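You operate a simulated robot arm through the tools that you are given. There is no shell and no other tool. Be economical: measure what you need, move in short steps, check, and stop when the job is done.

You are at the controls of a simulated robot arm. One attempt, no reset.

TASK
Tip out the teal cup, brush the side plate and fold the napkin.
Fine: the last of the juice goes into the blue basin; stand the cup in it. Brush the crumbs off the teal side plate with the dry blue palm brush, stand the brush back and fold the blue napkin in half where it lies. The plate stays on the orange place mat. Spill no more than 8 ml a pour. Drop, tip, ram, crush, chip or break nothing, tools too; china and glass break by a fall, knock or squeeze; pinch, strike or load no finger, and keep suds out of food. Set down upright: cup, palm brush. What is to be rubbed or washed off counts as gone when no trace of it is left.

It is judged by the outcome, as a careful person would: the job done as asked, and still so three seconds after it is handed in. It fails if anything else is knocked over, pushed out of place, dropped, spilled or broken. Flat cloth is picked up by pressing the open fingertips on it (5 to 10 N) and closing them slowly along it; thin cloth reads only 2 to 8 mm in the jaws.

THE ROBOT
A 7-joint arm with a two-finger parallel gripper, fixed in place. Base frame: the origin is at the foot of the arm, x ahead of it, y to its left, z up; the work surface is at about z = 750. Units: mm, degrees, N and s.
With the tool pointing down near the work surface it reaches from about 320 to 780 mm from the base axis. Its first joint turns from -166.0 to 166.0 degrees. Payload 3.91 kg.
The tool frame sits at the grasp point between the pads (the TCP): z along the fingers, y along the line on which they close. The tips reach 30 mm beyond it. Largest opening 110 mm; finger width 20, thickness 10; the body of the gripper, 48 by 112 mm, starts 55 mm behind the TCP.
Orientation is that of the tool frame in the base frame, as a unit quaternion [x, y, z, w]. With the fingers straight down and closing along the base's y, the tool's x points along the base's -x, its y along +y and its z along -z.

THE INTERFACE
- The arm moves only by the tool step_arm. Its argument "increments" is a list that holds one entry, the list of rows, each a list of 7 numbers: the shift along the tool's x, y, z in units of 20 mm (1.0 is 20 mm), then the turn, a rotation vector about the tool's x, y, z in units of 6 degrees (1.0 is 6 degrees), then the opening in per cent of the stroke, from 0 (shut) to 100 (fully open). In form: [[[dx, dy, dz, rx, ry, rz, grip], ...]]. A call has 1 to 10 rows; each row shifts and turns the commanded pose from where the row before left it, along the tool's axes as they then stand. A call with a number of a shift or a turn outside -1 to 1 is refused whole. A row lasts 0.2 s, in which the tool goes at most 50 mm and 8.6 degrees; a call with a longer step from one row to the next is refused whole, and so is a gripper value outside its range. Where a pose cannot be reached the arm comes as near as it can. A force on the tool above 40 N (or 10 N above the force at the start of the call, whichever is more), or a blocked arm, ends the call early, and 0.2 s more pass. Each finger travels about 153 mm/s and halts on what it meets, pressing with about 36 N; the grip force reading is that of the motor and also rises with nothing between the fingers. The clock runs only during rows and for 0.2 s after the last one: add rows that do not move to give the fingers time. The reply holds the time, the measured pose of the TCP, the force on the tool along the base axes, the opening and the grip force, in the units named above and with some noise, with the torque about the TCP (base axes, N m) and any sound that the robot's microphone picked up.
- Cameras (640 x 400 px; columns grow to the right, rows downward): "scene" is fixed at [221, 648.8, 1525.8]; the picture's right is [-0.96, -0.29, 0.00], its down [-0.26, 0.83, -0.49] and it looks along [0.14, -0.47, -0.87] (base axes); focal length 214 px, centre (320, 200). "wrist" rides on the gripper at [77, 7, -115] in the tool frame; the picture's right is [-0.09, 1.00, 0.00], its down [-0.80, -0.07, -0.59] and it looks along [-0.59, -0.05, 0.80] (tool axes); focal length 270 px, centre (320, 200). There is no depth. A picture from a camera that has moved, and an enlarged one, comes with that camera's place and axes in the base frame and with its lens.
- camera(camera): a new picture of that camera. It takes no simulated time.
- lift_body(by): slides the trunk up (or, below 0, down) by that many mm; the arm rides with it, the base frame stays. It gives what a move gives, with no picture.
- zoom(camera, box): a new picture of the part [left, top, right, bottom] of that camera's present view, enlarged. It takes no simulated time.
- hand_in(): hands the job in; it is judged then, once.

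Go step by step. Nothing tells you positions but the pictures and the camera data: compare them with the known pose of the tool, close in by small moves and look again before you grip or let go. The budget is 120 turns and 68 pictures, counting those below and the enlarged ones. Unless the task says otherwise, let go and move clear before handing in, and close with one line.

The tools are called after "Emit:" as a command line: name --argument value ..., lists and objects as JSON in quotes. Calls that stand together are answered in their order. step_arm: Moves the arm, as the interface text tells. Its arguments: {"type":"object","properties":{"increments":{"type":"array","items":{"type":"array","items":{"type":"array","items":{"type":"number"}}}}},"required":["increments"]} The other tools are called the same way: lift_body (by) slides the trunk up or down; camera (camera) takes a picture; zoom (camera, box) takes an enlarged picture of a part of a camera's view; hand_in () hands the job in.

At the start:

```text
time: 0.0
ee_pos: [390.4, 174.9, 1207.8]
tool_rot: [0.001, 1.0, 0.001, 0.0]
wrist_force: [0.1, 0.1, -0.1]
wrist_torque: [-0.03, 0.01, 0.0]
opening: 110.2
grasp_force: 0.1
trunk travel left (down, up): [-575.0, 35.0]
```

scene: 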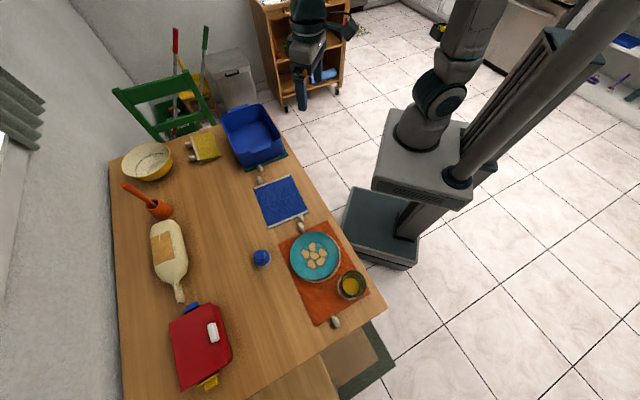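
wrist: 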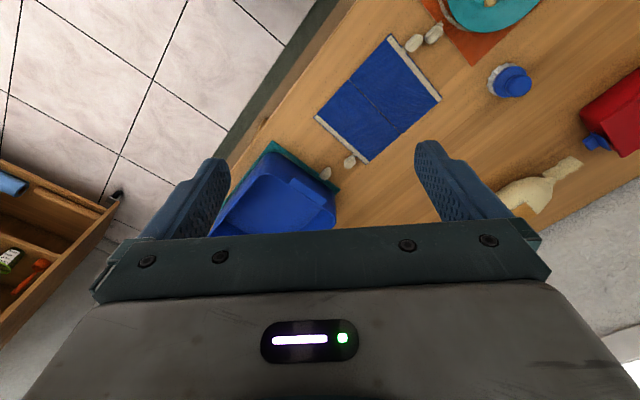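

I see the plate with crumbs and the cup on the orange mat near (150–300, 470–530), the brush near (470, 530), the napkin near (495, 283) and the basin near (730, 20). First I'll take enlarged views to measure them.

Emit:
zoom --camera "scene" --box '[240, 210, 400, 310]'

Emit:
zoom --camera "scene" --box '[180, 90, 340, 240]'

Emit:
zoom --camera "wrist" --box '[200, 0, 560, 240]'

```text
4.00 times, centred on (320, 260) of scene
camera zoom: at [221.0, 648.8, 1525.8], right [-0.96, -0.29, 0.0], down [-0.26, 0.83, -0.49], along [0.14, -0.47, -0.87], focal length 858 px, centre (320, -40)
```

zoom: 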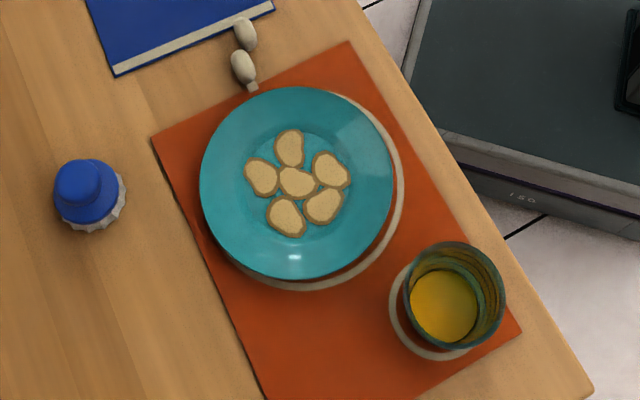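

```text
2.67 times, centred on (260, 165) of scene
camera zoom: at [221.0, 648.8, 1525.8], right [-0.96, -0.29, 0.0], down [-0.26, 0.83, -0.49], along [0.14, -0.47, -0.87], focal length 572 px, centre (480, 293)
```

zoom: 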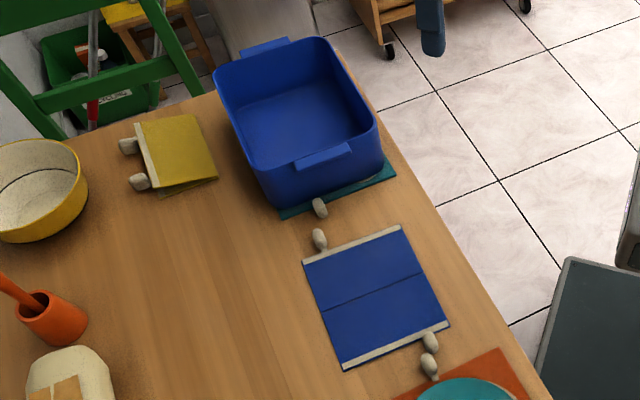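

```text
1.67 times, centred on (380, 120) of wrist
camera zoom: at [313.8, 183.1, 1320.2], right [0.09, 1.0, 0.0], down [0.8, -0.07, 0.59], along [0.59, -0.05, -0.8], focal length 450 px, centre (220, 333)
```

zoom: 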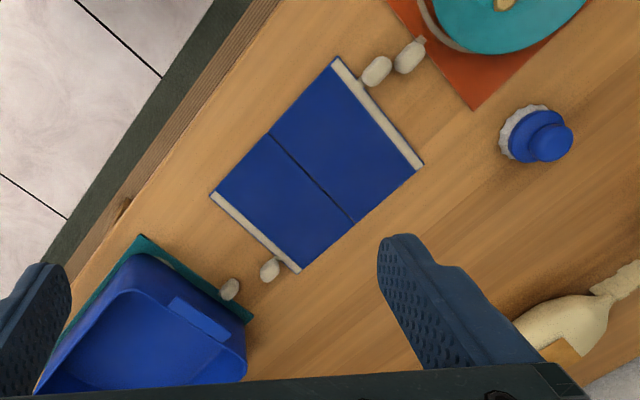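

I've got rough positions: cup (150, 525), plate (295, 462), brush (470, 530), basin (735, 15). I'll carry the hand towards the cup at height.

Emit:
step_arm --increments '[[[1, 1, 0, 0, 0, 0, 100], [1, 1, 0, 0, 0, 0, 100], [1, 1, 0, 0, 0, 0, 100], [1, 1, 0, 0, 0, 0, 100], [1, 1, 0, 0, 0, 0, 100], [1, 1, 0, 0, 0, 0, 100], [1, 1, 0, 0, 0, 0, 100], [1, 1, 0, 0, 0, 0, 100], [1, 1, 0, 0, 0, 0, 100], [1, 1, 0, 0, 0, 0, 100]]]'

Emit:
step_arm --increments '[[[1, 0.5, 0, 0, 0, 1, 100], [0, 0, 0.5, 0, 0, 1, 100], [0, 0, 0.5, 0, 0, 1, 100], [0, 0, 0.5, 0, 0, 1, 100], [0, 0, 0.5, 0, 0, 1, 100], [0, 0, 0.5, 0, 0, 1, 100], [0, 0, 0.5, 0, 0, 1, 100], [0, 0, 0.5, 0, 0, 1, 100], [0, 0, 0.5, 0, 0, 1, 100], [0, 0, 0.5, 0, 0, 1, 100]]]'

```text
time: 2.2
ee_pos: [189.1, 376.0, 1205.9]
tool_rot: [-0.001, 1.0, 0.0, 0.0]
wrist_force: [-0.1, -0.4, -0.1]
wrist_torque: [0.01, 0.0, 0.02]
opening: 110.2
grasp_force: 0.1
trunk travel left (down, up): [-575.0, 35.0]
```

```text
time: 4.4
ee_pos: [168.6, 386.5, 1115.5]
tool_rot: [0.501, 0.865, 0.0, 0.0]
wrist_force: [-0.1, 0.3, -0.9]
wrist_torque: [0.02, 0.0, 0.01]
opening: 110.2
grasp_force: 0.0
trunk travel left (down, up): [-575.0, 35.0]
```

The yaw is being tracked fine. Continuing the turn so the camera ends up on the far side of the hand, then I'll look.

Emit:
step_arm --increments '[[[0, 0, 0.5, 0, 0, 1, 100], [0, 0, 0.5, 0, 0, 1, 100], [0, 0, 0.5, 0, 0, 1, 100], [0, 0, 0.5, 0, 0, 1, 100], [0, 0, 0.5, 0, 0, 1, 100], [0, 0, 0, 0, 0, 1, 100], [0, 0, 0, 0, 0, 1, 100], [0, 0, 0, 0, 0, 0.67, 100]]]'

Emit:
camera --camera "wrist"

```text
time: 6.2
ee_pos: [170.7, 385.9, 1065.3]
tool_rot: [0.799, 0.601, 0.001, 0.0]
wrist_force: [0.0, 0.0, 0.2]
wrist_torque: [0.01, -0.02, 0.02]
opening: 110.1
grasp_force: 0.2
trunk travel left (down, up): [-575.0, 35.0]
```

```text
62 pictures are left
camera wrist: at [198.0, 458.4, 1180.3], right [0.93, -0.36, 0.0], down [-0.29, -0.75, 0.59], along [-0.21, -0.55, -0.8], focal length 270 px, centre (320, 200)
```

wrist: 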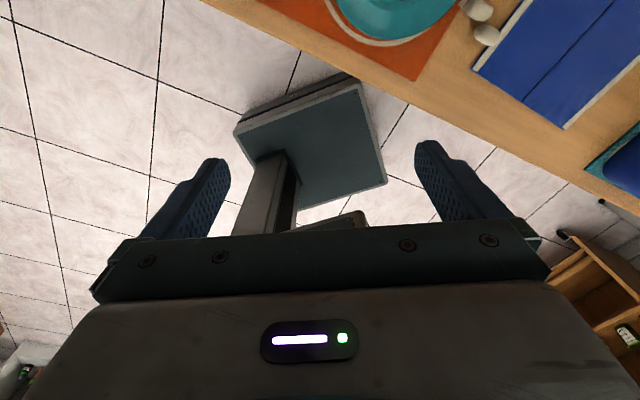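

Now pitch the tool to 45° below horizontal and look at the cup.

Emit:
step_arm --increments '[[[0, 0, 0, 0, 1, 0, 100], [0, 0, 0, 0, 1, 0, 100], [0, 0, 0, 0, 1, 0, 100], [0, 0, 0, 0, 1, 0, 100], [0, 0, 0, 0, 1, 0, 100], [0, 0, 0, 0, 1, 0, 100], [0, 0, 0, 0, 1, 0, 100], [0, 0, 0, 0, 0.5, 0, 100], [0, 0, 0, 0, 0, 0, 100]]]'

Emit:
camera --camera "wrist"

```text
time: 8.2
ee_pos: [174.8, 398.4, 1070.6]
tool_rot: [0.738, 0.556, 0.305, -0.229]
wrist_force: [0.7, -0.6, 0.0]
wrist_torque: [0.05, -0.02, -0.01]
opening: 110.4
grasp_force: 0.1
out of reach, approached as far as the arm can: row 7, 8
trunk travel left (down, up): [-575.0, 35.0]
```

```text
61 pictures are left
camera wrist: at [173.9, 371.9, 1205.6], right [0.94, -0.33, -0.06], down [-0.34, -0.93, -0.15], along [-0.01, 0.16, -0.99], focal length 270 px, centre (320, 200)
```

wrist: 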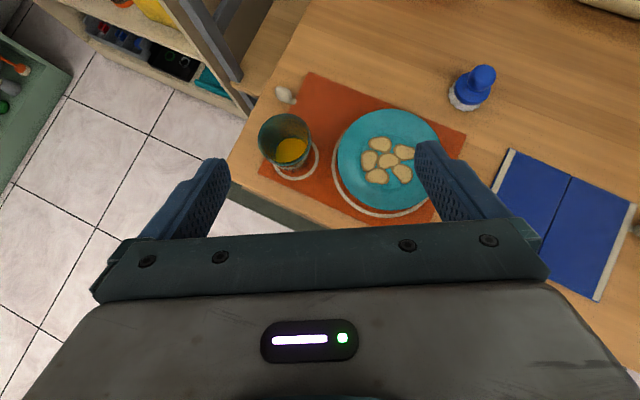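

The cup stands at about (154, 525), roughly 100 mm tall with its rim near z 850. I'll go to a pre-grasp point 120 mm back along the tool axis.

Emit:
step_arm --increments '[[[-0.635, -0.394, 0.897, 0, 0, 0, 100], [-0.635, -0.394, 0.897, 0, 0, 0, 100], [-0.635, -0.394, 0.897, 0, 0, 0, 100], [-0.635, -0.394, 0.897, 0, 0, 0, 100], [-0.635, -0.394, 0.897, 0, 0, 0, 100], [-0.635, -0.394, 0.897, 0, 0, 0, 100], [-0.635, -0.394, 0.897, 0, 0, 0, 100], [0, 0, 0, 0, 0, 0, 100]]]'

Emit:
camera --camera "wrist"

```text
time: 10.0
ee_pos: [128.1, 439.6, 918.8]
tool_rot: [0.738, 0.556, 0.306, -0.23]
wrist_force: [-0.5, 1.2, -0.2]
wrist_torque: [-0.01, 0.04, -0.01]
opening: 109.9
grasp_force: 0.0
trunk travel left (down, up): [-575.0, 35.0]
```

```text
60 pictures are left
camera wrist: at [127.5, 411.7, 1054.2], right [0.94, -0.33, -0.06], down [-0.34, -0.93, -0.15], along [-0.01, 0.16, -0.99], focal length 270 px, centre (320, 200)
```

wrist: 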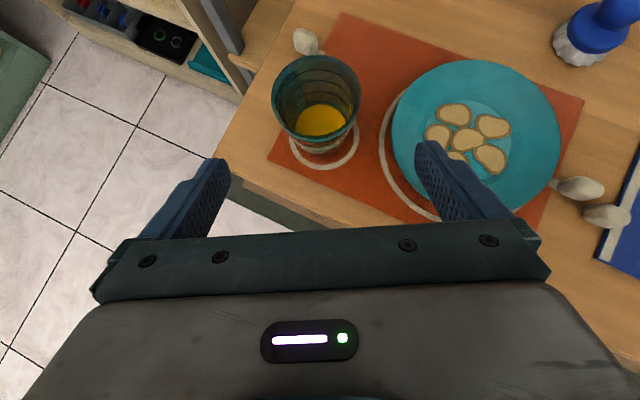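

The cup refined: axis (150, 524), rim about 853 high and 70 wide. Moving in along the tool axis to the grasp, fingers open.

Emit:
step_arm --increments '[[[0, -0.03, 0.95, 0, 0, 0, 100], [0, -0.03, 0.95, 0, 0, 0, 100], [0, -0.03, 0.95, 0, 0, 0, 100], [0, -0.03, 0.95, 0, 0, 0, 100], [0, 0, 0.8, 0, 0, 0, 100], [0, 0, 0.6, 0, 0, 0, 100], [0, 0, 0.6, 0, 0, 0, 100], [0, 0, 0, 0, 0, 0, 100]]]'

Emit:
camera --camera "wrist"

Emit:
zoom --camera "scene" --box '[290, 220, 410, 320]'

```text
time: 11.8
ee_pos: [149.0, 518.9, 835.4]
tool_rot: [0.738, 0.557, 0.305, -0.23]
wrist_force: [-0.2, 0.9, -0.2]
wrist_torque: [-0.02, -0.01, 0.04]
opening: 110.1
grasp_force: 0.0
trunk travel left (down, up): [-575.0, 35.0]
```

```text
59 pictures are left
camera wrist: at [147.6, 491.9, 971.0], right [0.94, -0.33, -0.06], down [-0.34, -0.93, -0.15], along [-0.01, 0.16, -0.99], focal length 270 px, centre (320, 200)
```

wrist: 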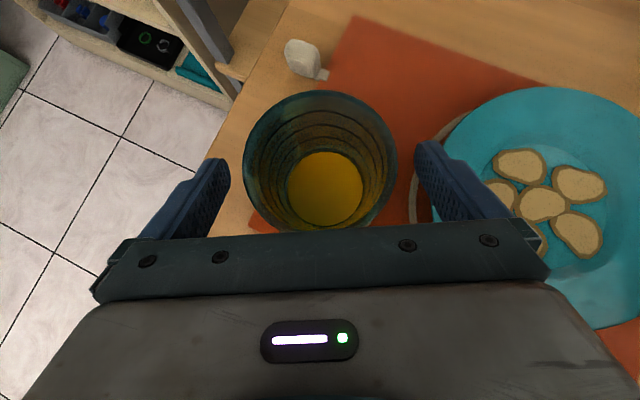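

```text
4.00 times, centred on (350, 270) of scene
camera zoom: at [221.0, 648.8, 1525.8], right [-0.96, -0.29, 0.0], down [-0.26, 0.83, -0.49], along [0.14, -0.47, -0.87], focal length 858 px, centre (200, -80)
```

zoom: 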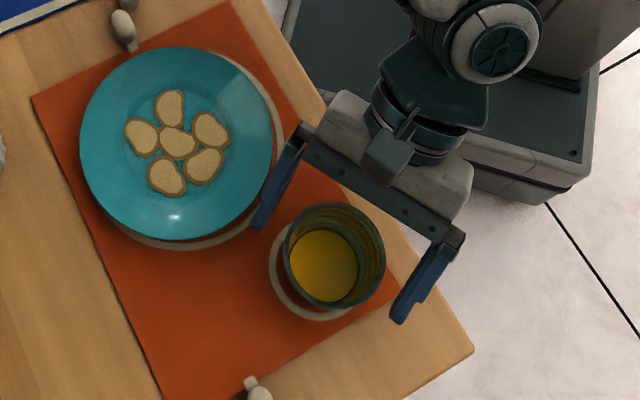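

The hand is centred on the cup. I'll close in small steps and watch the grip force.

Emit:
step_arm --increments '[[[0, 0, 0, 0, 0, 0, 80], [0, 0, 0, 0, 0, 0, 70], [0, 0, 0, 0, 0, 0, 66], [0, 0, 0, 0, 0, 0, 63], [0, 0, 0, 0, 0, 0, 63]]]'

```text
time: 13.0
ee_pos: [148.4, 517.1, 835.9]
tool_rot: [0.738, 0.556, 0.305, -0.23]
wrist_force: [-0.7, -0.3, 0.0]
wrist_torque: [-0.02, -0.05, -0.02]
opening: 73.2
grasp_force: 36.0
trunk travel left (down, up): [-575.0, 35.0]
```

The cup is held at 73 mm with no alarming sound. I'll lift it straight up.

Emit:
step_arm --increments '[[[0.35, 0, -0.35, 0, 0, 0, 63], [0.7, 0, -0.7, 0, 0, 0, 63], [0.7, 0, -0.7, 0, 0, 0, 63], [0.7, 0, -0.7, 0, 0, 0, 63], [0.7, 0, -0.7, 0, 0, 0, 63], [0.7, 0, -0.7, 0, 0, 0, 63], [0.7, 0, -0.7, 0, 0, 0, 63], [0.7, 0, -0.7, 0, 0, 0, 63], [0.7, 0, -0.7, 0, 0, 0, 63]]]'

Emit:
camera --camera "wrist"

```text
time: 15.0
ee_pos: [147.6, 517.3, 1004.4]
tool_rot: [0.737, 0.556, 0.306, -0.23]
wrist_force: [1.3, 0.6, -1.8]
wrist_torque: [0.0, -0.01, 0.02]
opening: 69.0
grasp_force: 0.0
trunk travel left (down, up): [-575.0, 35.0]
```

```text
57 pictures are left
camera wrist: at [147.1, 490.3, 1139.9], right [0.94, -0.33, -0.06], down [-0.34, -0.93, -0.15], along [-0.01, 0.16, -0.99], focal length 270 px, centre (320, 200)
```

wrist: 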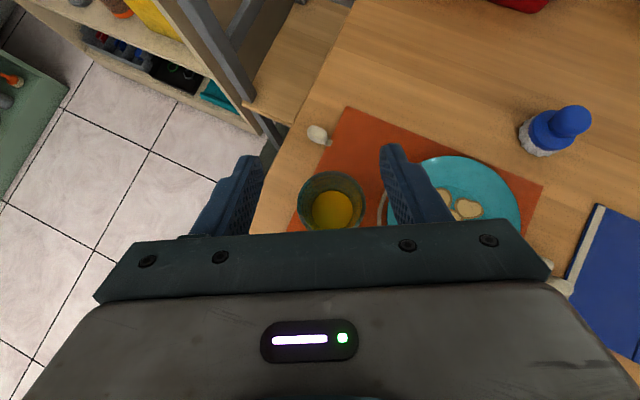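

The cup was not caught: the 73 mm reading was the fingers still moving. It's unmoved, so I'll reopen, go back down and close further.

Emit:
step_arm --increments '[[[0, 0, 0, 0, 0, 0, 100], [-0.7, 0, 0.7, 0, 0, 0, 100], [-0.7, 0, 0.7, 0, 0, 0, 100], [-0.7, 0, 0.7, 0, 0, 0, 100], [-0.7, 0, 0.7, 0, 0, 0, 100], [-0.7, 0, 0.7, 0, 0, 0, 100], [-0.7, 0, 0.7, 0, 0, 0, 100], [-0.7, 0, 0.7, 0, 0, 0, 100], [-0.7, 0, 0.7, 0, 0, 0, 100], [-0.35, 0.05, 0.42, 0, 0, 0, 100]]]'

Emit:
step_arm --increments '[[[0, 0, 0, 0, 0, 0, 70], [0, 0, 0, 0, 0, 0, 63], [0, 0, 0, 0, 0, 0, 61], [0, 0, 0, 0, 0, 0, 59], [0, 0, 0, 0, 0, 0, 57], [0, 0, 0, 0, 0, 0, 57]]]'

Emit:
camera --camera "wrist"

```text
time: 17.2
ee_pos: [149.9, 518.1, 836.5]
tool_rot: [0.738, 0.555, 0.306, -0.229]
wrist_force: [0.0, 0.0, -0.3]
wrist_torque: [0.02, -0.01, -0.01]
opening: 109.9
grasp_force: 0.1
trunk travel left (down, up): [-575.0, 35.0]
```

```text
time: 18.6
ee_pos: [149.3, 518.5, 836.5]
tool_rot: [0.738, 0.556, 0.305, -0.23]
wrist_force: [0.3, 0.3, 0.5]
wrist_torque: [0.07, 0.0, -0.03]
opening: 71.9
grasp_force: 35.4
trunk travel left (down, up): [-575.0, 35.0]
```

```text
56 pictures are left
camera wrist: at [148.9, 491.6, 971.5], right [0.94, -0.33, -0.06], down [-0.34, -0.93, -0.15], along [-0.01, 0.16, -0.99], focal length 270 px, centre (320, 200)
```

wrist: 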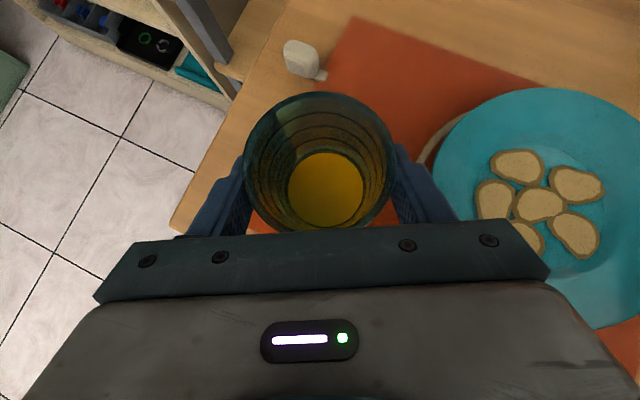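

The reading is 72 mm against a commanded 63, so this looks like contact. I'll command a bit tighter, wait, and then lift only slightly to test it.

Emit:
step_arm --increments '[[[0, 0, 0, 0, 0, 0, 50], [0, 0, 0, 0, 0, 0, 50], [0, 0, 0, 0, 0, 0, 50], [0, 0, 0, 0, 0, 0, 50]]]'

Emit:
step_arm --increments '[[[0.2, 0, -0.2, 0, 0, 0, 50], [0.2, 0, -0.2, 0, 0, 0, 50], [0.2, 0, -0.2, 0, 0, 0, 50], [0, 0, 0, 0, 0, 0, 50]]]'

Emit:
camera --camera "wrist"

```text
time: 19.6
ee_pos: [148.7, 518.7, 837.4]
tool_rot: [0.738, 0.556, 0.306, -0.23]
wrist_force: [0.1, 0.1, 0.4]
wrist_torque: [0.02, 0.03, -0.01]
opening: 71.6
grasp_force: 36.1
trunk travel left (down, up): [-575.0, 35.0]
```

```text
time: 20.6
ee_pos: [149.9, 517.8, 853.4]
tool_rot: [0.738, 0.556, 0.306, -0.23]
wrist_force: [0.2, -0.2, -0.9]
wrist_torque: [-0.02, 0.03, -0.01]
opening: 72.0
grasp_force: 36.2
trunk travel left (down, up): [-575.0, 35.0]
```

```text
55 pictures are left
camera wrist: at [149.1, 491.3, 988.5], right [0.94, -0.33, -0.06], down [-0.34, -0.93, -0.15], along [-0.01, 0.16, -0.99], focal length 270 px, centre (320, 200)
```

wrist: 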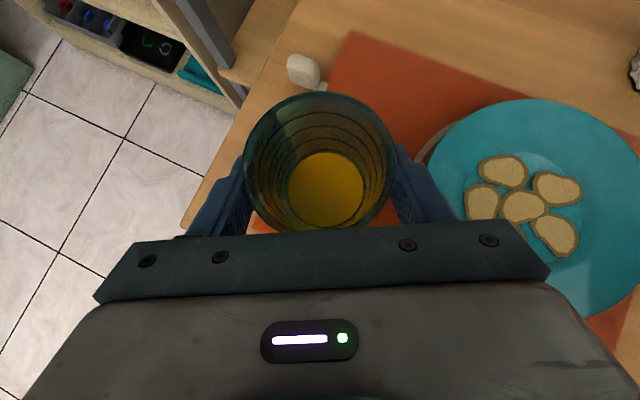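

The cup now rides with the hand. Lifting to travel height, then I'll carry it towards the basin while slowly turning the heading, keeping it upright.

Emit:
step_arm --increments '[[[0.7, 0, -0.7, 0, 0, 0, 50], [0.7, 0, -0.7, 0, 0, 0, 50], [0.7, 0, -0.7, 0, 0, 0, 50], [0.7, 0, -0.7, 0, 0, 0, 50], [0.7, 0, -0.7, 0, 0, 0, 50], [0.7, 0, -0.7, 0, 0, 0, 50], [0.7, 0, -0.7, 0, 0, 0, 50], [0, 0, 0, 0, 0, 0, 50]]]'

Emit:
step_arm --increments '[[[-0.244, 0.901, -0.244, -0.218, 0, 0.218, 50], [-0.244, 0.901, -0.244, -0.218, 0, 0.218, 50], [-0.244, 0.901, -0.244, -0.218, 0, 0.218, 50], [-0.244, 0.901, -0.244, -0.218, 0, 0.218, 50], [-0.244, 0.901, -0.244, -0.218, 0, 0.218, 50], [-0.137, 0.945, -0.137, -0.218, 0, 0.218, 50], [-0.137, 0.945, -0.137, -0.218, 0, 0.218, 50], [-0.137, 0.945, -0.137, -0.218, 0, 0.218, 50], [-0.137, 0.945, -0.137, -0.218, 0, 0.218, 50], [-0.137, 0.945, -0.137, -0.218, 0, 0.218, 50]]]'

Emit:
camera --camera "wrist"

```text
time: 22.4
ee_pos: [148.9, 518.9, 991.0]
tool_rot: [0.737, 0.557, 0.305, -0.231]
wrist_force: [-0.1, -0.1, -1.1]
wrist_torque: [-0.02, 0.0, -0.01]
opening: 72.1
grasp_force: 35.9
trunk travel left (down, up): [-575.0, 35.0]
```

```text
time: 24.6
ee_pos: [297.0, 392.2, 989.7]
tool_rot: [0.817, 0.431, 0.339, -0.179]
wrist_force: [0.2, 0.7, -0.6]
wrist_torque: [-0.03, 0.03, -0.04]
opening: 72.0
grasp_force: 36.0
trunk travel left (down, up): [-575.0, 35.0]
```

```text
54 pictures are left
camera wrist: at [287.3, 367.0, 1125.8], right [0.79, -0.62, -0.06], down [-0.62, -0.77, -0.15], along [0.04, 0.15, -0.99], focal length 270 px, centre (320, 200)
```

wrist: 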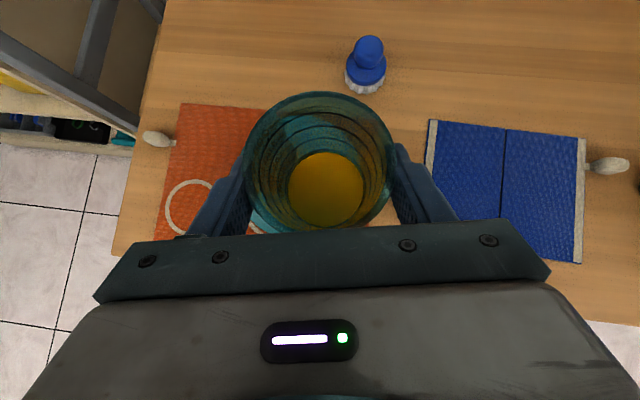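

The cup is carried level. Continuing toward the basin.

Emit:
step_arm --increments '[[[-0.029, 0.964, -0.029, -0.218, 0, 0.218, 50], [-0.029, 0.964, -0.029, -0.218, 0, 0.218, 50], [-0.029, 0.964, -0.029, -0.218, 0, 0.218, 50], [-0.029, 0.964, -0.029, -0.218, 0, 0.218, 50], [-0.029, 0.964, -0.029, -0.218, 0, 0.218, 50], [0.082, 0.958, 0.082, -0.218, 0, 0.218, 50], [0.082, 0.958, 0.082, -0.218, 0, 0.218, 50], [0.082, 0.958, 0.082, -0.218, 0, 0.218, 50], [0.082, 0.958, 0.082, -0.218, 0, 0.218, 50], [0.082, 0.958, 0.082, -0.218, 0, 0.218, 50]]]'

Emit:
step_arm --increments '[[[0.189, 0.927, 0.189, -0.218, 0, 0.218, 50], [0.189, 0.927, 0.189, -0.218, 0, 0.218, 50], [0.189, 0.927, 0.189, -0.218, 0, 0.218, 50], [0.189, 0.927, 0.189, -0.218, 0, 0.218, 50], [0.189, 0.927, 0.189, -0.218, 0, 0.218, 50], [0.293, 0.872, 0.293, -0.218, 0, 0.218, 50], [0.293, 0.872, 0.293, -0.218, 0, 0.218, 50], [0.293, 0.872, 0.293, -0.218, 0, 0.218, 50], [0.293, 0.872, 0.293, -0.218, 0, 0.218, 50], [0.293, 0.872, 0.293, -0.218, 0, 0.218, 50]]]'

Emit:
camera --camera "wrist"

Emit:
zoom --camera "scene" --box '[180, 80, 340, 200]'

```text
time: 26.8
ee_pos: [442.0, 265.9, 990.2]
tool_rot: [0.877, 0.292, 0.363, -0.121]
wrist_force: [-1.0, 1.0, -0.3]
wrist_torque: [0.0, 0.01, -0.02]
opening: 71.7
grasp_force: 36.0
trunk travel left (down, up): [-575.0, 35.0]
```

```text
time: 29.0
ee_pos: [590.7, 143.0, 990.9]
tool_rot: [0.912, 0.148, 0.378, -0.062]
wrist_force: [-0.5, 0.7, -0.6]
wrist_torque: [0.0, -0.03, 0.02]
opening: 71.8
grasp_force: 36.0
trunk travel left (down, up): [-575.0, 35.0]
```

```text
53 pictures are left
camera wrist: at [567.2, 128.2, 1127.2], right [0.26, -0.96, -0.06], down [-0.96, -0.24, -0.15], along [0.13, 0.1, -0.99], focal length 270 px, centre (320, 200)
```

wrist: 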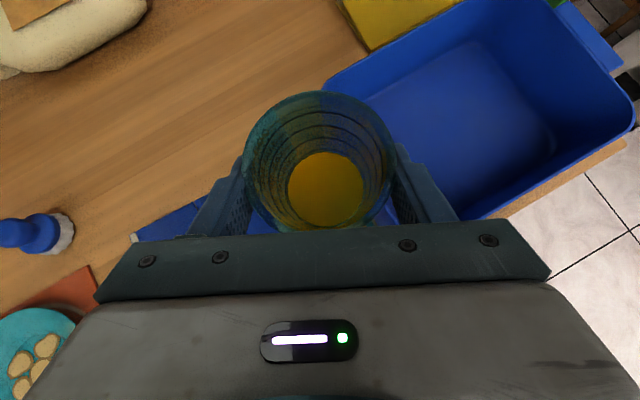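

```text
3.33 times, centred on (260, 140) of scene
camera zoom: at [221.0, 648.8, 1525.8], right [-0.96, -0.29, 0.0], down [-0.26, 0.83, -0.49], along [0.14, -0.47, -0.87], focal length 715 px, centre (520, 400)
```

zoom: 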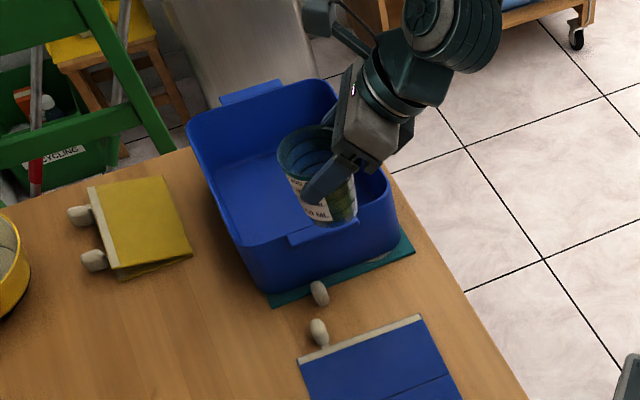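

The basin's rim is about 860 high, centred near (731, 24) and about 235 × 195 mm. I'll finish the carry so the cup is over its centre.

Emit:
step_arm --increments '[[[0.387, 0.78, 0.387, -0.218, 0, 0.218, 50], [0.387, 0.78, 0.387, -0.218, 0, 0.218, 50], [0.387, 0.78, 0.387, -0.218, 0, 0.218, 50], [0.387, 0.78, 0.387, -0.218, 0, 0.218, 50], [0.387, 0.78, 0.387, -0.218, 0, 0.218, 50], [0.47, 0.67, 0.47, -0.218, 0, 0.218, 50], [0.47, 0.67, 0.47, -0.218, 0, 0.218, 50], [0.47, 0.67, 0.47, -0.218, 0, 0.218, 50], [0.47, 0.67, 0.47, -0.218, 0, 0.218, 50], [0.47, 0.67, 0.47, -0.218, 0, 0.218, 50]]]'

Emit:
camera --camera "wrist"

```text
time: 31.2
ee_pos: [734.5, 20.2, 991.5]
tool_rot: [0.924, -0.001, 0.382, 0.001]
wrist_force: [0.9, -0.3, -1.9]
wrist_torque: [0.01, -0.01, -0.02]
opening: 72.1
grasp_force: 35.6
trunk travel left (down, up): [-575.0, 35.0]
```

```text
51 pictures are left
camera wrist: at [707.4, 13.8, 1126.4], right [-0.06, -1.0, -0.06], down [-0.99, 0.07, -0.15], along [0.15, 0.05, -0.99], focal length 270 px, centre (320, 200)
```

wrist: 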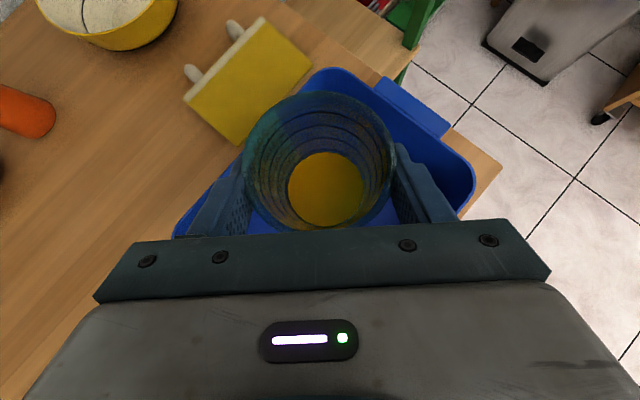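

The cup is over the basin's centre. Now I'll pitch the tool to horizontal; the cup tips 45° towards the robot, still above the basin.

Emit:
step_arm --increments '[[[0, 0, 0, 0, 0.75, 0, 50], [0, 0, 0, 0, 0.75, 0, 50], [0, 0, 0, 0, 0.75, 0, 50], [0, 0, 0, 0, 0.75, 0, 50], [0, 0, 0, 0, 0.75, 0, 50], [0, 0, 0, 0, 0.75, 0, 50], [0, 0, 0, 0, 0.75, 0, 50], [0, 0, 0, 0, 0.75, 0, 50], [0, 0, 0, 0, 0.75, 0, 50], [0, 0, 0, 0, 0.75, 0, 50]]]'

Emit:
zoom --camera "scene" --box '[180, 60, 340, 180]'

```text
time: 33.4
ee_pos: [733.6, 20.4, 992.7]
tool_rot: [0.707, -0.001, 0.707, 0.001]
wrist_force: [0.2, 0.1, -1.0]
wrist_torque: [0.03, 0.05, -0.02]
opening: 71.9
grasp_force: 36.0
trunk travel left (down, up): [-575.0, 35.0]
```

```text
3.33 times, centred on (260, 120) of scene
camera zoom: at [221.0, 648.8, 1525.8], right [-0.96, -0.29, 0.0], down [-0.26, 0.83, -0.49], along [0.14, -0.47, -0.87], focal length 715 px, centre (520, 467)
```

zoom: 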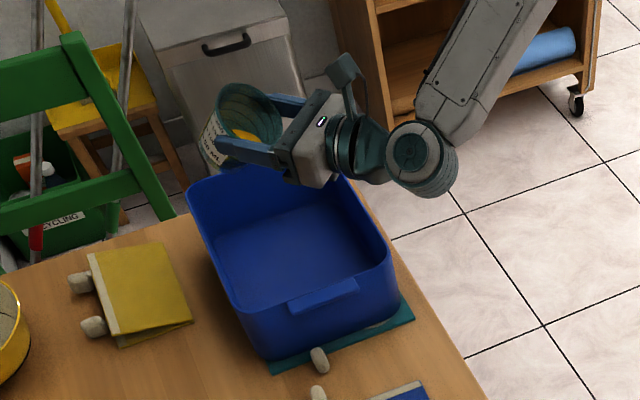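

The arm manages horizontal. Now I'll roll the wrist gradually to pour.

Emit:
step_arm --increments '[[[0, 0, 0, 0, 0, -0.9, 50], [0, 0, 0, 0, 0, -0.9, 50], [0, 0, 0, 0, 0, -0.9, 50], [0, 0, 0, 0, 0, -0.9, 50], [0, 0, 0, 0, 0, -0.9, 50], [0, 0, 0, 0, 0, -0.9, 50], [0, 0, 0, 0, 0, -0.7, 50], [0, 0, 0, 0, 0, -0.7, 50], [0, 0, 0, 0, 0, -0.7, 50], [0, 0, 0, 0, 0, -0.7, 50]]]'

Emit:
zoom --camera "scene" --box '[180, 60, 340, 180]'

```text
time: 35.6
ee_pos: [733.4, 19.5, 991.5]
tool_rot: [0.644, 0.295, 0.642, 0.295]
wrist_force: [-0.1, 0.1, -0.9]
wrist_torque: [0.03, 0.07, 0.0]
opening: 71.9
grasp_force: 36.1
trunk travel left (down, up): [-575.0, 35.0]
```

```text
3.33 times, centred on (260, 120) of scene
camera zoom: at [221.0, 648.8, 1525.8], right [-0.96, -0.29, 0.0], down [-0.26, 0.83, -0.49], along [0.14, -0.47, -0.87], focal length 715 px, centre (520, 467)
```

zoom: 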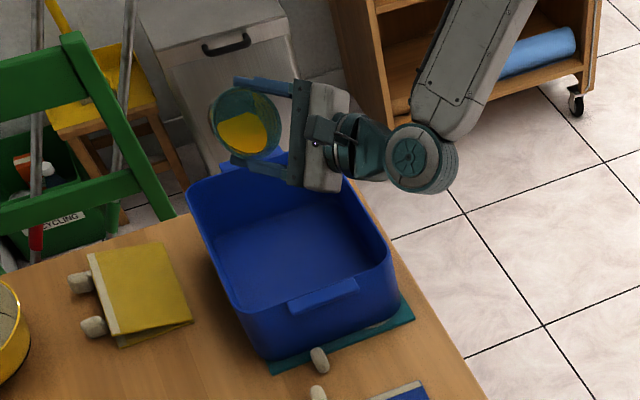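

About 72°... the juice is near the lip. Continuing to roll slowly.

Emit:
step_arm --increments '[[[0, 0, 0, 0, 0, -0.7, 50], [0, 0, 0, 0, 0, -0.7, 50], [0, 0, 0, 0, 0, -0.7, 50], [0, 0, 0, 0, 0, -0.7, 50], [0, 0, 0, 0, 0, -0.7, 50], [0, 0, 0, 0, 0, -0.7, 50], [0, 0, 0, 0, 0, -0.7, 50], [0, 0, 0, 0, 0, -0.7, 50], [0, 0, 0, 0, 0, -0.7, 50], [0, 0, 0, 0, 0, -0.7, 50]]]'

Emit:
zoom --camera "scene" --box '[180, 60, 340, 180]'

Emit:
step_arm --increments '[[[0, 0, 0, 0, 0, -0.8, 50], [0, 0, 0, 0, 0, -0.8, 50], [0, 0, 0, 0, 0, -0.8, 50], [0, 0, 0, 0, 0, -0.8, 50], [0, 0, 0, 0, 0, -0.8, 50], [0, 0, 0, 0, 0, -0.8, 50], [0, 0, 0, 0, 0, -0.8, 50], [0, 0, 0, 0, 0, -0.8, 50], [0, 0, 0, 0, 0, -0.8, 50], [0, 0, 0, 0, 0, -0.8, 50]]]'

Emit:
zoom --camera "scene" --box '[180, 60, 340, 180]'

```text
time: 37.8
ee_pos: [732.2, 22.4, 992.2]
tool_rot: [0.495, 0.506, 0.493, 0.506]
wrist_force: [-0.6, 0.1, -1.1]
wrist_torque: [-0.02, -0.02, -0.01]
opening: 71.6
grasp_force: 36.1
trunk travel left (down, up): [-575.0, 35.0]
```

```text
3.33 times, centred on (260, 120) of scene
camera zoom: at [221.0, 648.8, 1525.8], right [-0.96, -0.29, 0.0], down [-0.26, 0.83, -0.49], along [0.14, -0.47, -0.87], focal length 715 px, centre (520, 467)
```

zoom: 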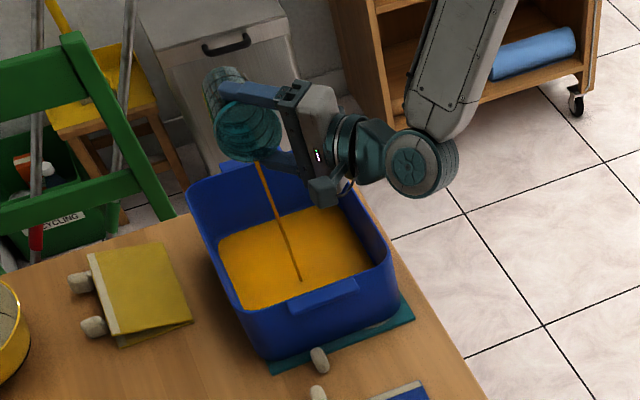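

```text
time: 40.0
ee_pos: [732.2, 21.6, 991.5]
tool_rot: [0.247, 0.663, 0.245, 0.663]
wrist_force: [0.1, -1.5, -1.3]
wrist_torque: [0.02, 0.05, 0.02]
opening: 71.8
grasp_force: 36.0
trunk travel left (down, up): [-575.0, 35.0]
```

```text
3.33 times, centred on (260, 120) of scene
camera zoom: at [221.0, 648.8, 1525.8], right [-0.96, -0.29, 0.0], down [-0.26, 0.83, -0.49], along [0.14, -0.47, -0.87], focal length 715 px, centre (520, 467)
```

zoom: 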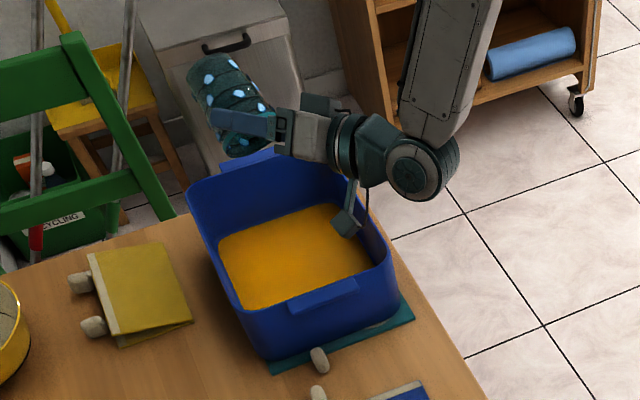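

The juice is going into the basin. I'll tip a little further, wait for the last drops, then roll back.

Emit:
step_arm --increments '[[[0, 0, 0, 0, 0, -0.8, 50], [0, 0, 0, 0, 0, -0.8, 50], [0, 0, 0, 0, 0, -0.8, 50], [0, 0, 0, 0, 0, 0, 50], [0, 0, 0, 0, 0, 0, 50], [0, 0, 0, 0, 0, 0, 50], [0, 0, 0, 0, 0, 0, 50], [0, 0, 0, 0, 0, 0, 50], [0, 0, 0, 0, 0, 0, 50], [0, 0, 0, 0, 0, 0, 50]]]'

Emit:
step_arm --increments '[[[0, 0, 0, 0, 0, 0.98, 50], [0, 0, 0, 0, 0, 0.98, 50], [0, 0, 0, 0, 0, 0.98, 50], [0, 0, 0, 0, 0, 0.98, 50], [0, 0, 0, 0, 0, 0.98, 50], [0, 0, 0, 0, 0, 0.98, 50], [0, 0, 0, 0, 0, 0.98, 50], [0, 0, 0, 0, 0, 0.98, 50], [0, 0, 0, 0, 0, 0.98, 50], [0, 0, 0, 0, 0, 0.98, 50]]]'

Emit:
step_arm --increments '[[[0, 0, 0, 0, 0, 0.98, 50], [0, 0, 0, 0, 0, 0.98, 50], [0, 0, 0, 0, 0, 0.98, 50], [0, 0, 0, 0, 0, 0.98, 50], [0, 0, 0, 0, 0, 0.98, 50], [0, 0, 0, 0, 0, 0.98, 50], [0, 0, 0, 0, 0, 0.98, 50], [0, 0, 0, 0, 0, 0.98, 50], [0, 0, 0, 0, 0, 0.98, 50], [0, 0, 0, 0, 0, 0.98, 50]]]'

Emit:
step_arm --increments '[[[0, 0, 0, 0, 0, 0.98, 50], [0, 0, 0, 0, 0, 0.98, 50], [0, 0, 0, 0, 0, 0.98, 50], [0, 0, 0, 0, 0, 0.98, 50], [0, 0, 0, 0, 0, 0.98, 50], [0, 0, 0, 0, 0, 0.98, 50], [0, 0, 0, 0, 0, 0.2, 50], [0, 0, 0, 0, 0, 0, 50]]]'

Emit:
step_arm --increments '[[[0, 0, 0, 0, -0.75, 0, 50], [0, 0, 0, 0, -0.75, 0, 50], [0, 0, 0, 0, -0.75, 0, 50], [0, 0, 0, 0, -0.75, 0, 50], [0, 0, 0, 0, -0.75, 0, 50], [0, 0, 0, 0, -0.75, 0, 50], [0, 0, 0, 0, -0.75, 0, 50], [0, 0, 0, 0, -0.75, 0, 50], [0, 0, 0, 0, -0.75, 0, 50], [0, 0, 0, 0, -0.75, 0, 50]]]'

Emit:
camera --camera "wrist"

Emit:
zoom --camera "scene" --box '[180, 60, 340, 180]'

```text
time: 42.2
ee_pos: [731.9, 21.0, 990.7]
tool_rot: [0.162, 0.688, 0.161, 0.689]
wrist_force: [0.6, -0.6, -0.3]
wrist_torque: [0.02, 0.0, 0.02]
opening: 71.8
grasp_force: 35.9
trunk travel left (down, up): [-575.0, 35.0]
```

```text
time: 44.4
ee_pos: [734.0, 21.2, 992.0]
tool_rot: [0.48, 0.519, 0.479, 0.521]
wrist_force: [0.0, 1.0, -0.4]
wrist_torque: [-0.01, -0.02, 0.02]
opening: 72.0
grasp_force: 36.0
trunk travel left (down, up): [-575.0, 35.0]
```

```text
time: 46.6
ee_pos: [732.3, 20.9, 991.0]
tool_rot: [0.673, 0.217, 0.672, 0.219]
wrist_force: [1.2, -0.3, -0.4]
wrist_torque: [-0.01, 0.03, -0.02]
opening: 71.7
grasp_force: 35.7
trunk travel left (down, up): [-575.0, 35.0]
```

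```text
time: 48.4
ee_pos: [731.4, 21.3, 990.8]
tool_rot: [0.707, -0.003, 0.707, -0.002]
wrist_force: [0.0, 0.1, -0.3]
wrist_torque: [0.01, 0.01, -0.02]
opening: 72.0
grasp_force: 36.2
trunk travel left (down, up): [-575.0, 35.0]
```

```text
time: 50.6
ee_pos: [733.2, 21.0, 993.0]
tool_rot: [0.924, -0.003, 0.382, -0.004]
wrist_force: [-0.1, -0.7, 0.0]
wrist_torque: [-0.04, -0.05, 0.0]
opening: 71.9
grasp_force: 36.0
trunk travel left (down, up): [-575.0, 35.0]
```

```text
46 pictures are left
camera wrist: at [707.6, 13.5, 1127.0], right [-0.06, -1.0, -0.07], down [-0.99, 0.07, -0.14], along [0.15, 0.06, -0.99], focal length 270 px, centre (320, 200)
```

wrist: 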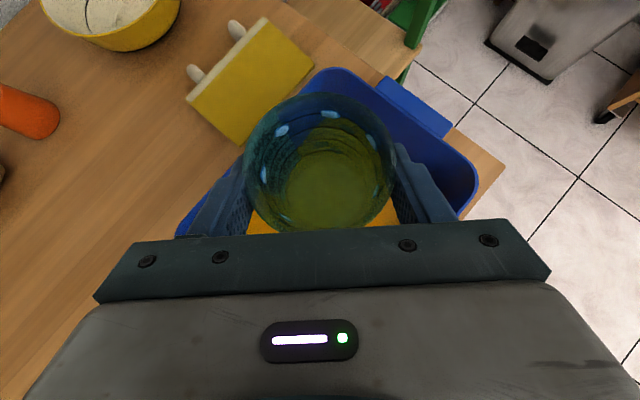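

```text
3.33 times, centred on (260, 120) of scene
camera zoom: at [221.0, 648.8, 1525.8], right [-0.96, -0.29, 0.0], down [-0.26, 0.83, -0.49], along [0.14, -0.47, -0.87], focal length 715 px, centre (520, 467)
```

zoom: 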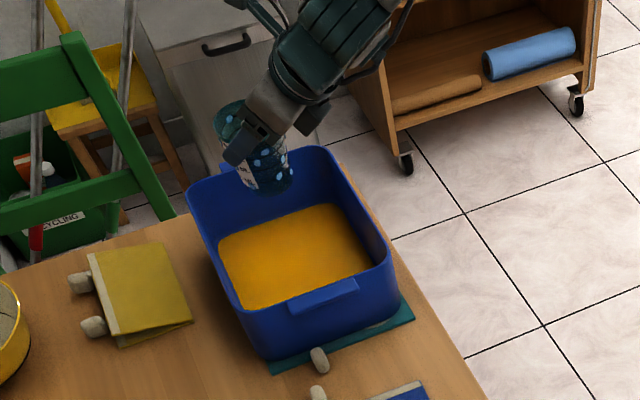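

The cup is empty and upright. Lowering it into the basin, then creeping down the last bit.

Emit:
step_arm --increments '[[[-0.7, 0, 0.7, 0, 0, 0, 50], [-0.7, 0, 0.7, 0, 0, 0, 50], [-0.7, 0, 0.7, 0, 0, 0, 50], [-0.7, 0, 0.7, 0, 0, 0, 50], [-0.7, 0, 0.7, 0, 0, 0, 50], [-0.7, 0, 0.7, 0, 0, 0, 50], [0, 0, 0, 0, 0, 0, 50]]]'

Emit:
step_arm --increments '[[[-0.1, 0, 0.1, 0, 0, 0, 50], [-0.1, 0, 0.1, 0, 0, 0, 50], [-0.1, 0, 0.1, 0, 0, 0, 50], [-0.1, 0, 0.1, 0, 0, 0, 50], [0, 0, 0, 0, 0, 0, 50]]]'

Emit:
step_arm --increments '[[[-0.1, 0, 0.1, 0, 0, 0, 50], [-0.1, 0, 0.1, 0, 0, 0, 50], [0, 0, 0, 0, 0, 0, 50]]]'

Emit:
zoom --camera "scene" --box '[180, 60, 340, 180]'

```text
time: 52.2
ee_pos: [733.7, 20.6, 872.8]
tool_rot: [0.924, -0.004, 0.383, -0.003]
wrist_force: [-0.2, 0.2, -0.8]
wrist_torque: [-0.02, 0.01, -0.02]
opening: 71.7
grasp_force: 35.9
trunk travel left (down, up): [-575.0, 35.0]
```

```text
time: 53.4
ee_pos: [733.2, 21.0, 861.0]
tool_rot: [0.924, -0.002, 0.383, -0.003]
wrist_force: [-0.3, -0.5, -0.7]
wrist_torque: [-0.01, 0.01, -0.01]
opening: 72.1
grasp_force: 35.5
trunk travel left (down, up): [-575.0, 35.0]
```

```text
time: 54.2
ee_pos: [733.4, 22.1, 855.7]
tool_rot: [0.924, -0.003, 0.382, -0.004]
wrist_force: [0.1, 0.4, 0.1]
wrist_torque: [-0.01, 0.04, 0.02]
opening: 71.7
grasp_force: 35.7
trunk travel left (down, up): [-575.0, 35.0]
```

```text
3.33 times, centred on (260, 120) of scene
camera zoom: at [221.0, 648.8, 1525.8], right [-0.96, -0.29, 0.0], down [-0.26, 0.83, -0.49], along [0.14, -0.47, -0.87], focal length 715 px, centre (520, 467)
```

zoom: 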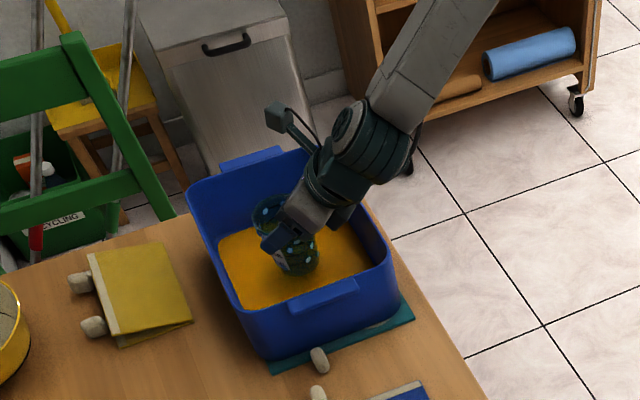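

Still no contact force. Creeping down further in 1.5–3 mm steps.

Emit:
step_arm --increments '[[[-0.07, 0, 0.07, 0, 0, 0, 50], [-0.07, 0, 0.07, 0, 0, 0, 50], [0, 0, 0, 0, 0, 0, 50]]]'

Emit:
step_arm --increments '[[[-0.07, 0, 0.07, 0, 0, 0, 50], [0, 0, 0, 0, 0, 0, 50]]]'

Emit:
step_arm --increments '[[[-0.07, 0, 0.07, 0, 0, 0, 50], [0, 0, 0, 0, 0, 0, 50]]]'

```text
time: 55.0
ee_pos: [733.9, 21.2, 851.3]
tool_rot: [0.924, -0.002, 0.382, -0.004]
wrist_force: [0.5, 0.2, -1.2]
wrist_torque: [0.03, 0.01, -0.01]
opening: 71.9
grasp_force: 36.0
trunk travel left (down, up): [-575.0, 35.0]
```

```text
time: 55.6
ee_pos: [732.8, 22.6, 848.9]
tool_rot: [0.924, -0.002, 0.383, -0.004]
wrist_force: [-0.4, -0.4, -0.5]
wrist_torque: [0.0, 0.01, 0.0]
opening: 71.8
grasp_force: 36.1
trunk travel left (down, up): [-575.0, 35.0]
```

```text
time: 56.2
ee_pos: [733.0, 22.3, 847.2]
tool_rot: [0.924, -0.003, 0.382, -0.004]
wrist_force: [0.3, 0.2, -0.2]
wrist_torque: [0.01, 0.0, -0.03]
opening: 71.8
grasp_force: 36.1
trunk travel left (down, up): [-575.0, 35.0]
```

Emit:
step_arm --increments '[[[-0.07, 0, 0.07, 0, 0, 0, 50], [0, 0, 0, 0, 0, 0, 50]]]'

Emit:
step_arm --increments '[[[-0.07, 0, 0.07, 0, 0, 0, 50], [0, 0, 0, 0, 0, 0, 50]]]'

Emit:
step_arm --increments '[[[-0.07, 0, 0.07, 0, 0, 0, 50], [0, 0, 0, 0, 0, 0, 50]]]'

```text
time: 56.8
ee_pos: [733.4, 22.9, 844.8]
tool_rot: [0.924, -0.002, 0.383, -0.004]
wrist_force: [-0.6, -0.3, -1.8]
wrist_torque: [0.0, 0.02, 0.0]
opening: 72.0
grasp_force: 36.0
trunk travel left (down, up): [-575.0, 35.0]
```

```text
time: 57.4
ee_pos: [733.0, 21.9, 842.9]
tool_rot: [0.924, -0.002, 0.383, -0.004]
wrist_force: [-0.1, 0.3, -0.2]
wrist_torque: [0.01, 0.04, 0.02]
opening: 71.9
grasp_force: 35.6
trunk travel left (down, up): [-575.0, 35.0]
```

```text
time: 58.0
ee_pos: [734.0, 22.1, 841.5]
tool_rot: [0.924, -0.003, 0.383, -0.004]
wrist_force: [-0.3, -0.4, -0.8]
wrist_torque: [-0.01, 0.04, 0.02]
opening: 72.0
grasp_force: 35.6
trunk travel left (down, up): [-575.0, 35.0]
```

Emit:
step_arm --increments '[[[-0.05, 0, 0.05, 0, 0, 0, 50], [0, 0, 0, 0, 0, 0, 50]]]'

Emit:
step_arm --increments '[[[-0.05, 0, 0.05, 0, 0, 0, 50], [0, 0, 0, 0, 0, 0, 50]]]'

Emit:
step_arm --increments '[[[-0.05, 0, 0.05, 0, 0, 0, 50], [0, 0, 0, 0, 0, 0, 50]]]'

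```text
time: 58.6
ee_pos: [732.8, 21.3, 839.9]
tool_rot: [0.924, -0.003, 0.383, -0.003]
wrist_force: [0.6, 0.6, 4.7]
wrist_torque: [0.13, -0.1, 0.04]
opening: 71.8
grasp_force: 35.8
trunk travel left (down, up): [-575.0, 35.0]
```

```text
time: 59.2
ee_pos: [734.1, 22.0, 840.9]
tool_rot: [0.923, -0.002, 0.385, -0.004]
wrist_force: [2.5, -0.2, 11.4]
wrist_torque: [0.31, -0.27, -0.05]
opening: 71.6
grasp_force: 35.6
trunk travel left (down, up): [-575.0, 35.0]
```

```text
time: 59.8
ee_pos: [733.1, 21.3, 840.4]
tool_rot: [0.923, -0.003, 0.385, -0.003]
wrist_force: [2.6, 0.0, 20.7]
wrist_torque: [0.22, -0.43, -0.01]
opening: 71.9
grasp_force: 35.6
trunk travel left (down, up): [-575.0, 35.0]
```

The cup touched the floor at about z 840.5; I'll ease the pressure off, then open gently.

Emit:
step_arm --increments '[[[0.08, 0, -0.08, 0, 0, 0, 50], [0, 0, 0, 0, 0, 0, 50]]]'

Emit:
step_arm --increments '[[[0, 0, 0, 0, 0, 0, 64], [0, 0, 0, 0, 0, 0, 67], [0, 0, 0, 0, 0, 0, 70], [0, 0, 0, 0, 0, 0, 75], [0, 0, 0, 0, 0, 0, 82], [0, 0, 0, 0, 0, 0, 90], [0, 0, 0, 0, 0, 0, 95], [0, 0, 0, 0, 0, 0, 95]]]'

Emit:
camera --camera "wrist"

```text
time: 60.4
ee_pos: [732.8, 21.5, 839.5]
tool_rot: [0.924, -0.002, 0.383, -0.003]
wrist_force: [3.8, -1.0, 13.1]
wrist_torque: [0.12, -0.59, -0.06]
opening: 71.6
grasp_force: 35.6
trunk travel left (down, up): [-575.0, 35.0]
```

```text
time: 62.2
ee_pos: [732.9, 21.6, 840.4]
tool_rot: [0.924, -0.003, 0.382, -0.004]
wrist_force: [0.5, 0.5, -1.0]
wrist_torque: [0.02, 0.01, -0.02]
opening: 104.4
grasp_force: 0.1
trunk travel left (down, up): [-575.0, 35.0]
```

```text
43 pictures are left
camera wrist: at [706.7, 14.2, 974.6], right [-0.06, -1.0, -0.07], down [-0.99, 0.07, -0.15], along [0.15, 0.06, -0.99], focal length 270 px, centre (320, 200)
```

wrist: 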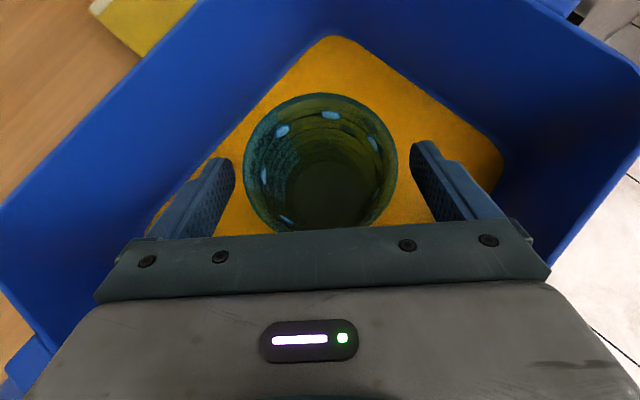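

The cup stands in the basin. I'll back out along the tool axis, rise, straighten the tool to vertical and move over to the brush.

Emit:
step_arm --increments '[[[0, 0, -0.5, 0, 0, 0, 95], [0, 0, -1, 0, 0, 0, 95], [0, 0, -1, 0, 0, 0, 95], [0, 0, -1, 0, 0, 0, 95], [0, 0, -1, 0, 0, 0, 95], [0, 0, -1, 0, 0, 0, 95], [0, 0, -1, 0, 0, 0, 95], [0.7, 0, -0.7, 0, 0, 0, 95], [0.7, 0, -0.7, 0, 0, 0, 95], [0.7, 0, -0.7, 0, 0, 0, 95]]]'

Emit:
step_arm --increments '[[[0, -1, 0, 0, -0.94, 0, 95], [0, -1, 0, 0, -0.94, 0, 95], [0, -1, 0, 0, -0.94, 0, 95], [0, -1, 0, 0, -0.94, 0, 95], [0, -1, 0, 0, -0.94, 0, 95], [0, -1, 0, 0, -0.94, 0, 95], [0, -1, 0, 0, -0.94, 0, 95], [0, -1, 0, 0, -0.92, 0, 95]]]'

Emit:
step_arm --increments '[[[-0.223, -0.99, 0, 0, 0, -0.42, 80], [-0.223, -0.99, 0, 0, 0, -0.42, 80], [-0.223, -0.99, 0, 0, 0, -0.42, 80], [-0.223, -0.99, 0, 0, 0, -0.42, 80], [-0.223, -0.99, 0, 0, 0, -0.42, 80], [-0.223, -0.99, 0, 0, 0, -0.42, 80], [-0.223, -0.99, 0, 0, 0, -0.42, 80], [-0.223, -0.99, 0, 0, 0, -0.42, 80], [-0.223, -0.99, 0, 0, 0, -0.42, 80], [-0.223, -0.99, 0, 0, 0, -0.42, 80]]]'

Emit:
camera --camera "wrist"

Emit:
camera --camera "scene"

```text
time: 64.4
ee_pos: [641.5, 21.0, 993.3]
tool_rot: [0.924, -0.003, 0.383, -0.004]
wrist_force: [-0.9, 0.9, 0.4]
wrist_torque: [0.02, -0.02, -0.01]
opening: 104.3
grasp_force: 0.1
trunk travel left (down, up): [-575.0, 35.0]
```

```text
time: 66.2
ee_pos: [640.9, 181.7, 991.4]
tool_rot: [1.0, 0.0, -0.001, -0.004]
wrist_force: [0.7, 0.2, -0.3]
wrist_torque: [-0.03, 0.03, 0.01]
opening: 104.2
grasp_force: 0.1
trunk travel left (down, up): [-575.0, 35.0]
```

```text
time: 68.4
ee_pos: [559.4, 366.4, 995.0]
tool_rot: [0.976, 0.219, 0.001, -0.004]
wrist_force: [0.6, -0.2, -0.1]
wrist_torque: [-0.02, 0.0, 0.01]
opening: 88.1
grasp_force: 0.0
trunk travel left (down, up): [-575.0, 35.0]
```

```text
42 pictures are left
camera wrist: at [632.0, 392.8, 1108.2], right [0.34, -0.94, -0.01], down [-0.76, -0.28, 0.59], along [-0.56, -0.2, -0.81], focal length 270 px, centre (320, 200)
```

wrist: 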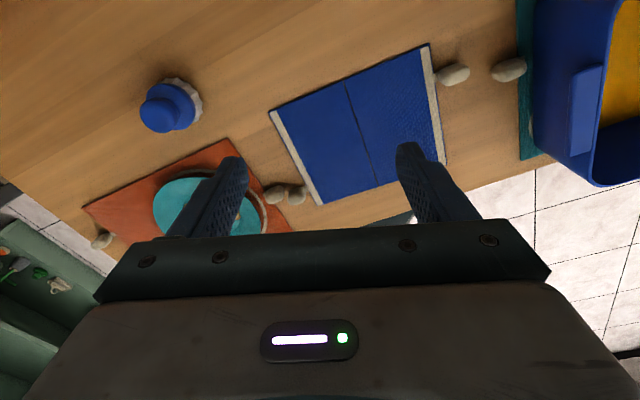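

```text
41 pictures are left
```

scene: 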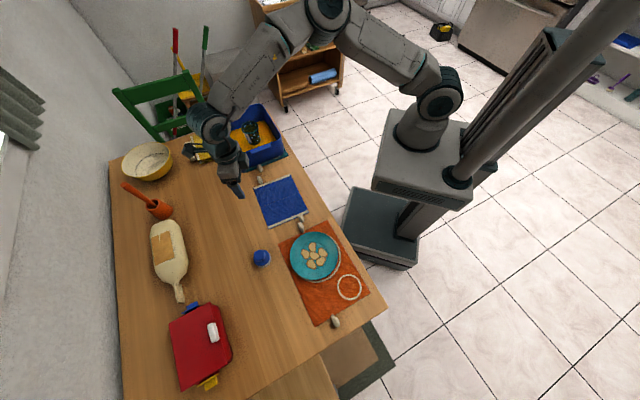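

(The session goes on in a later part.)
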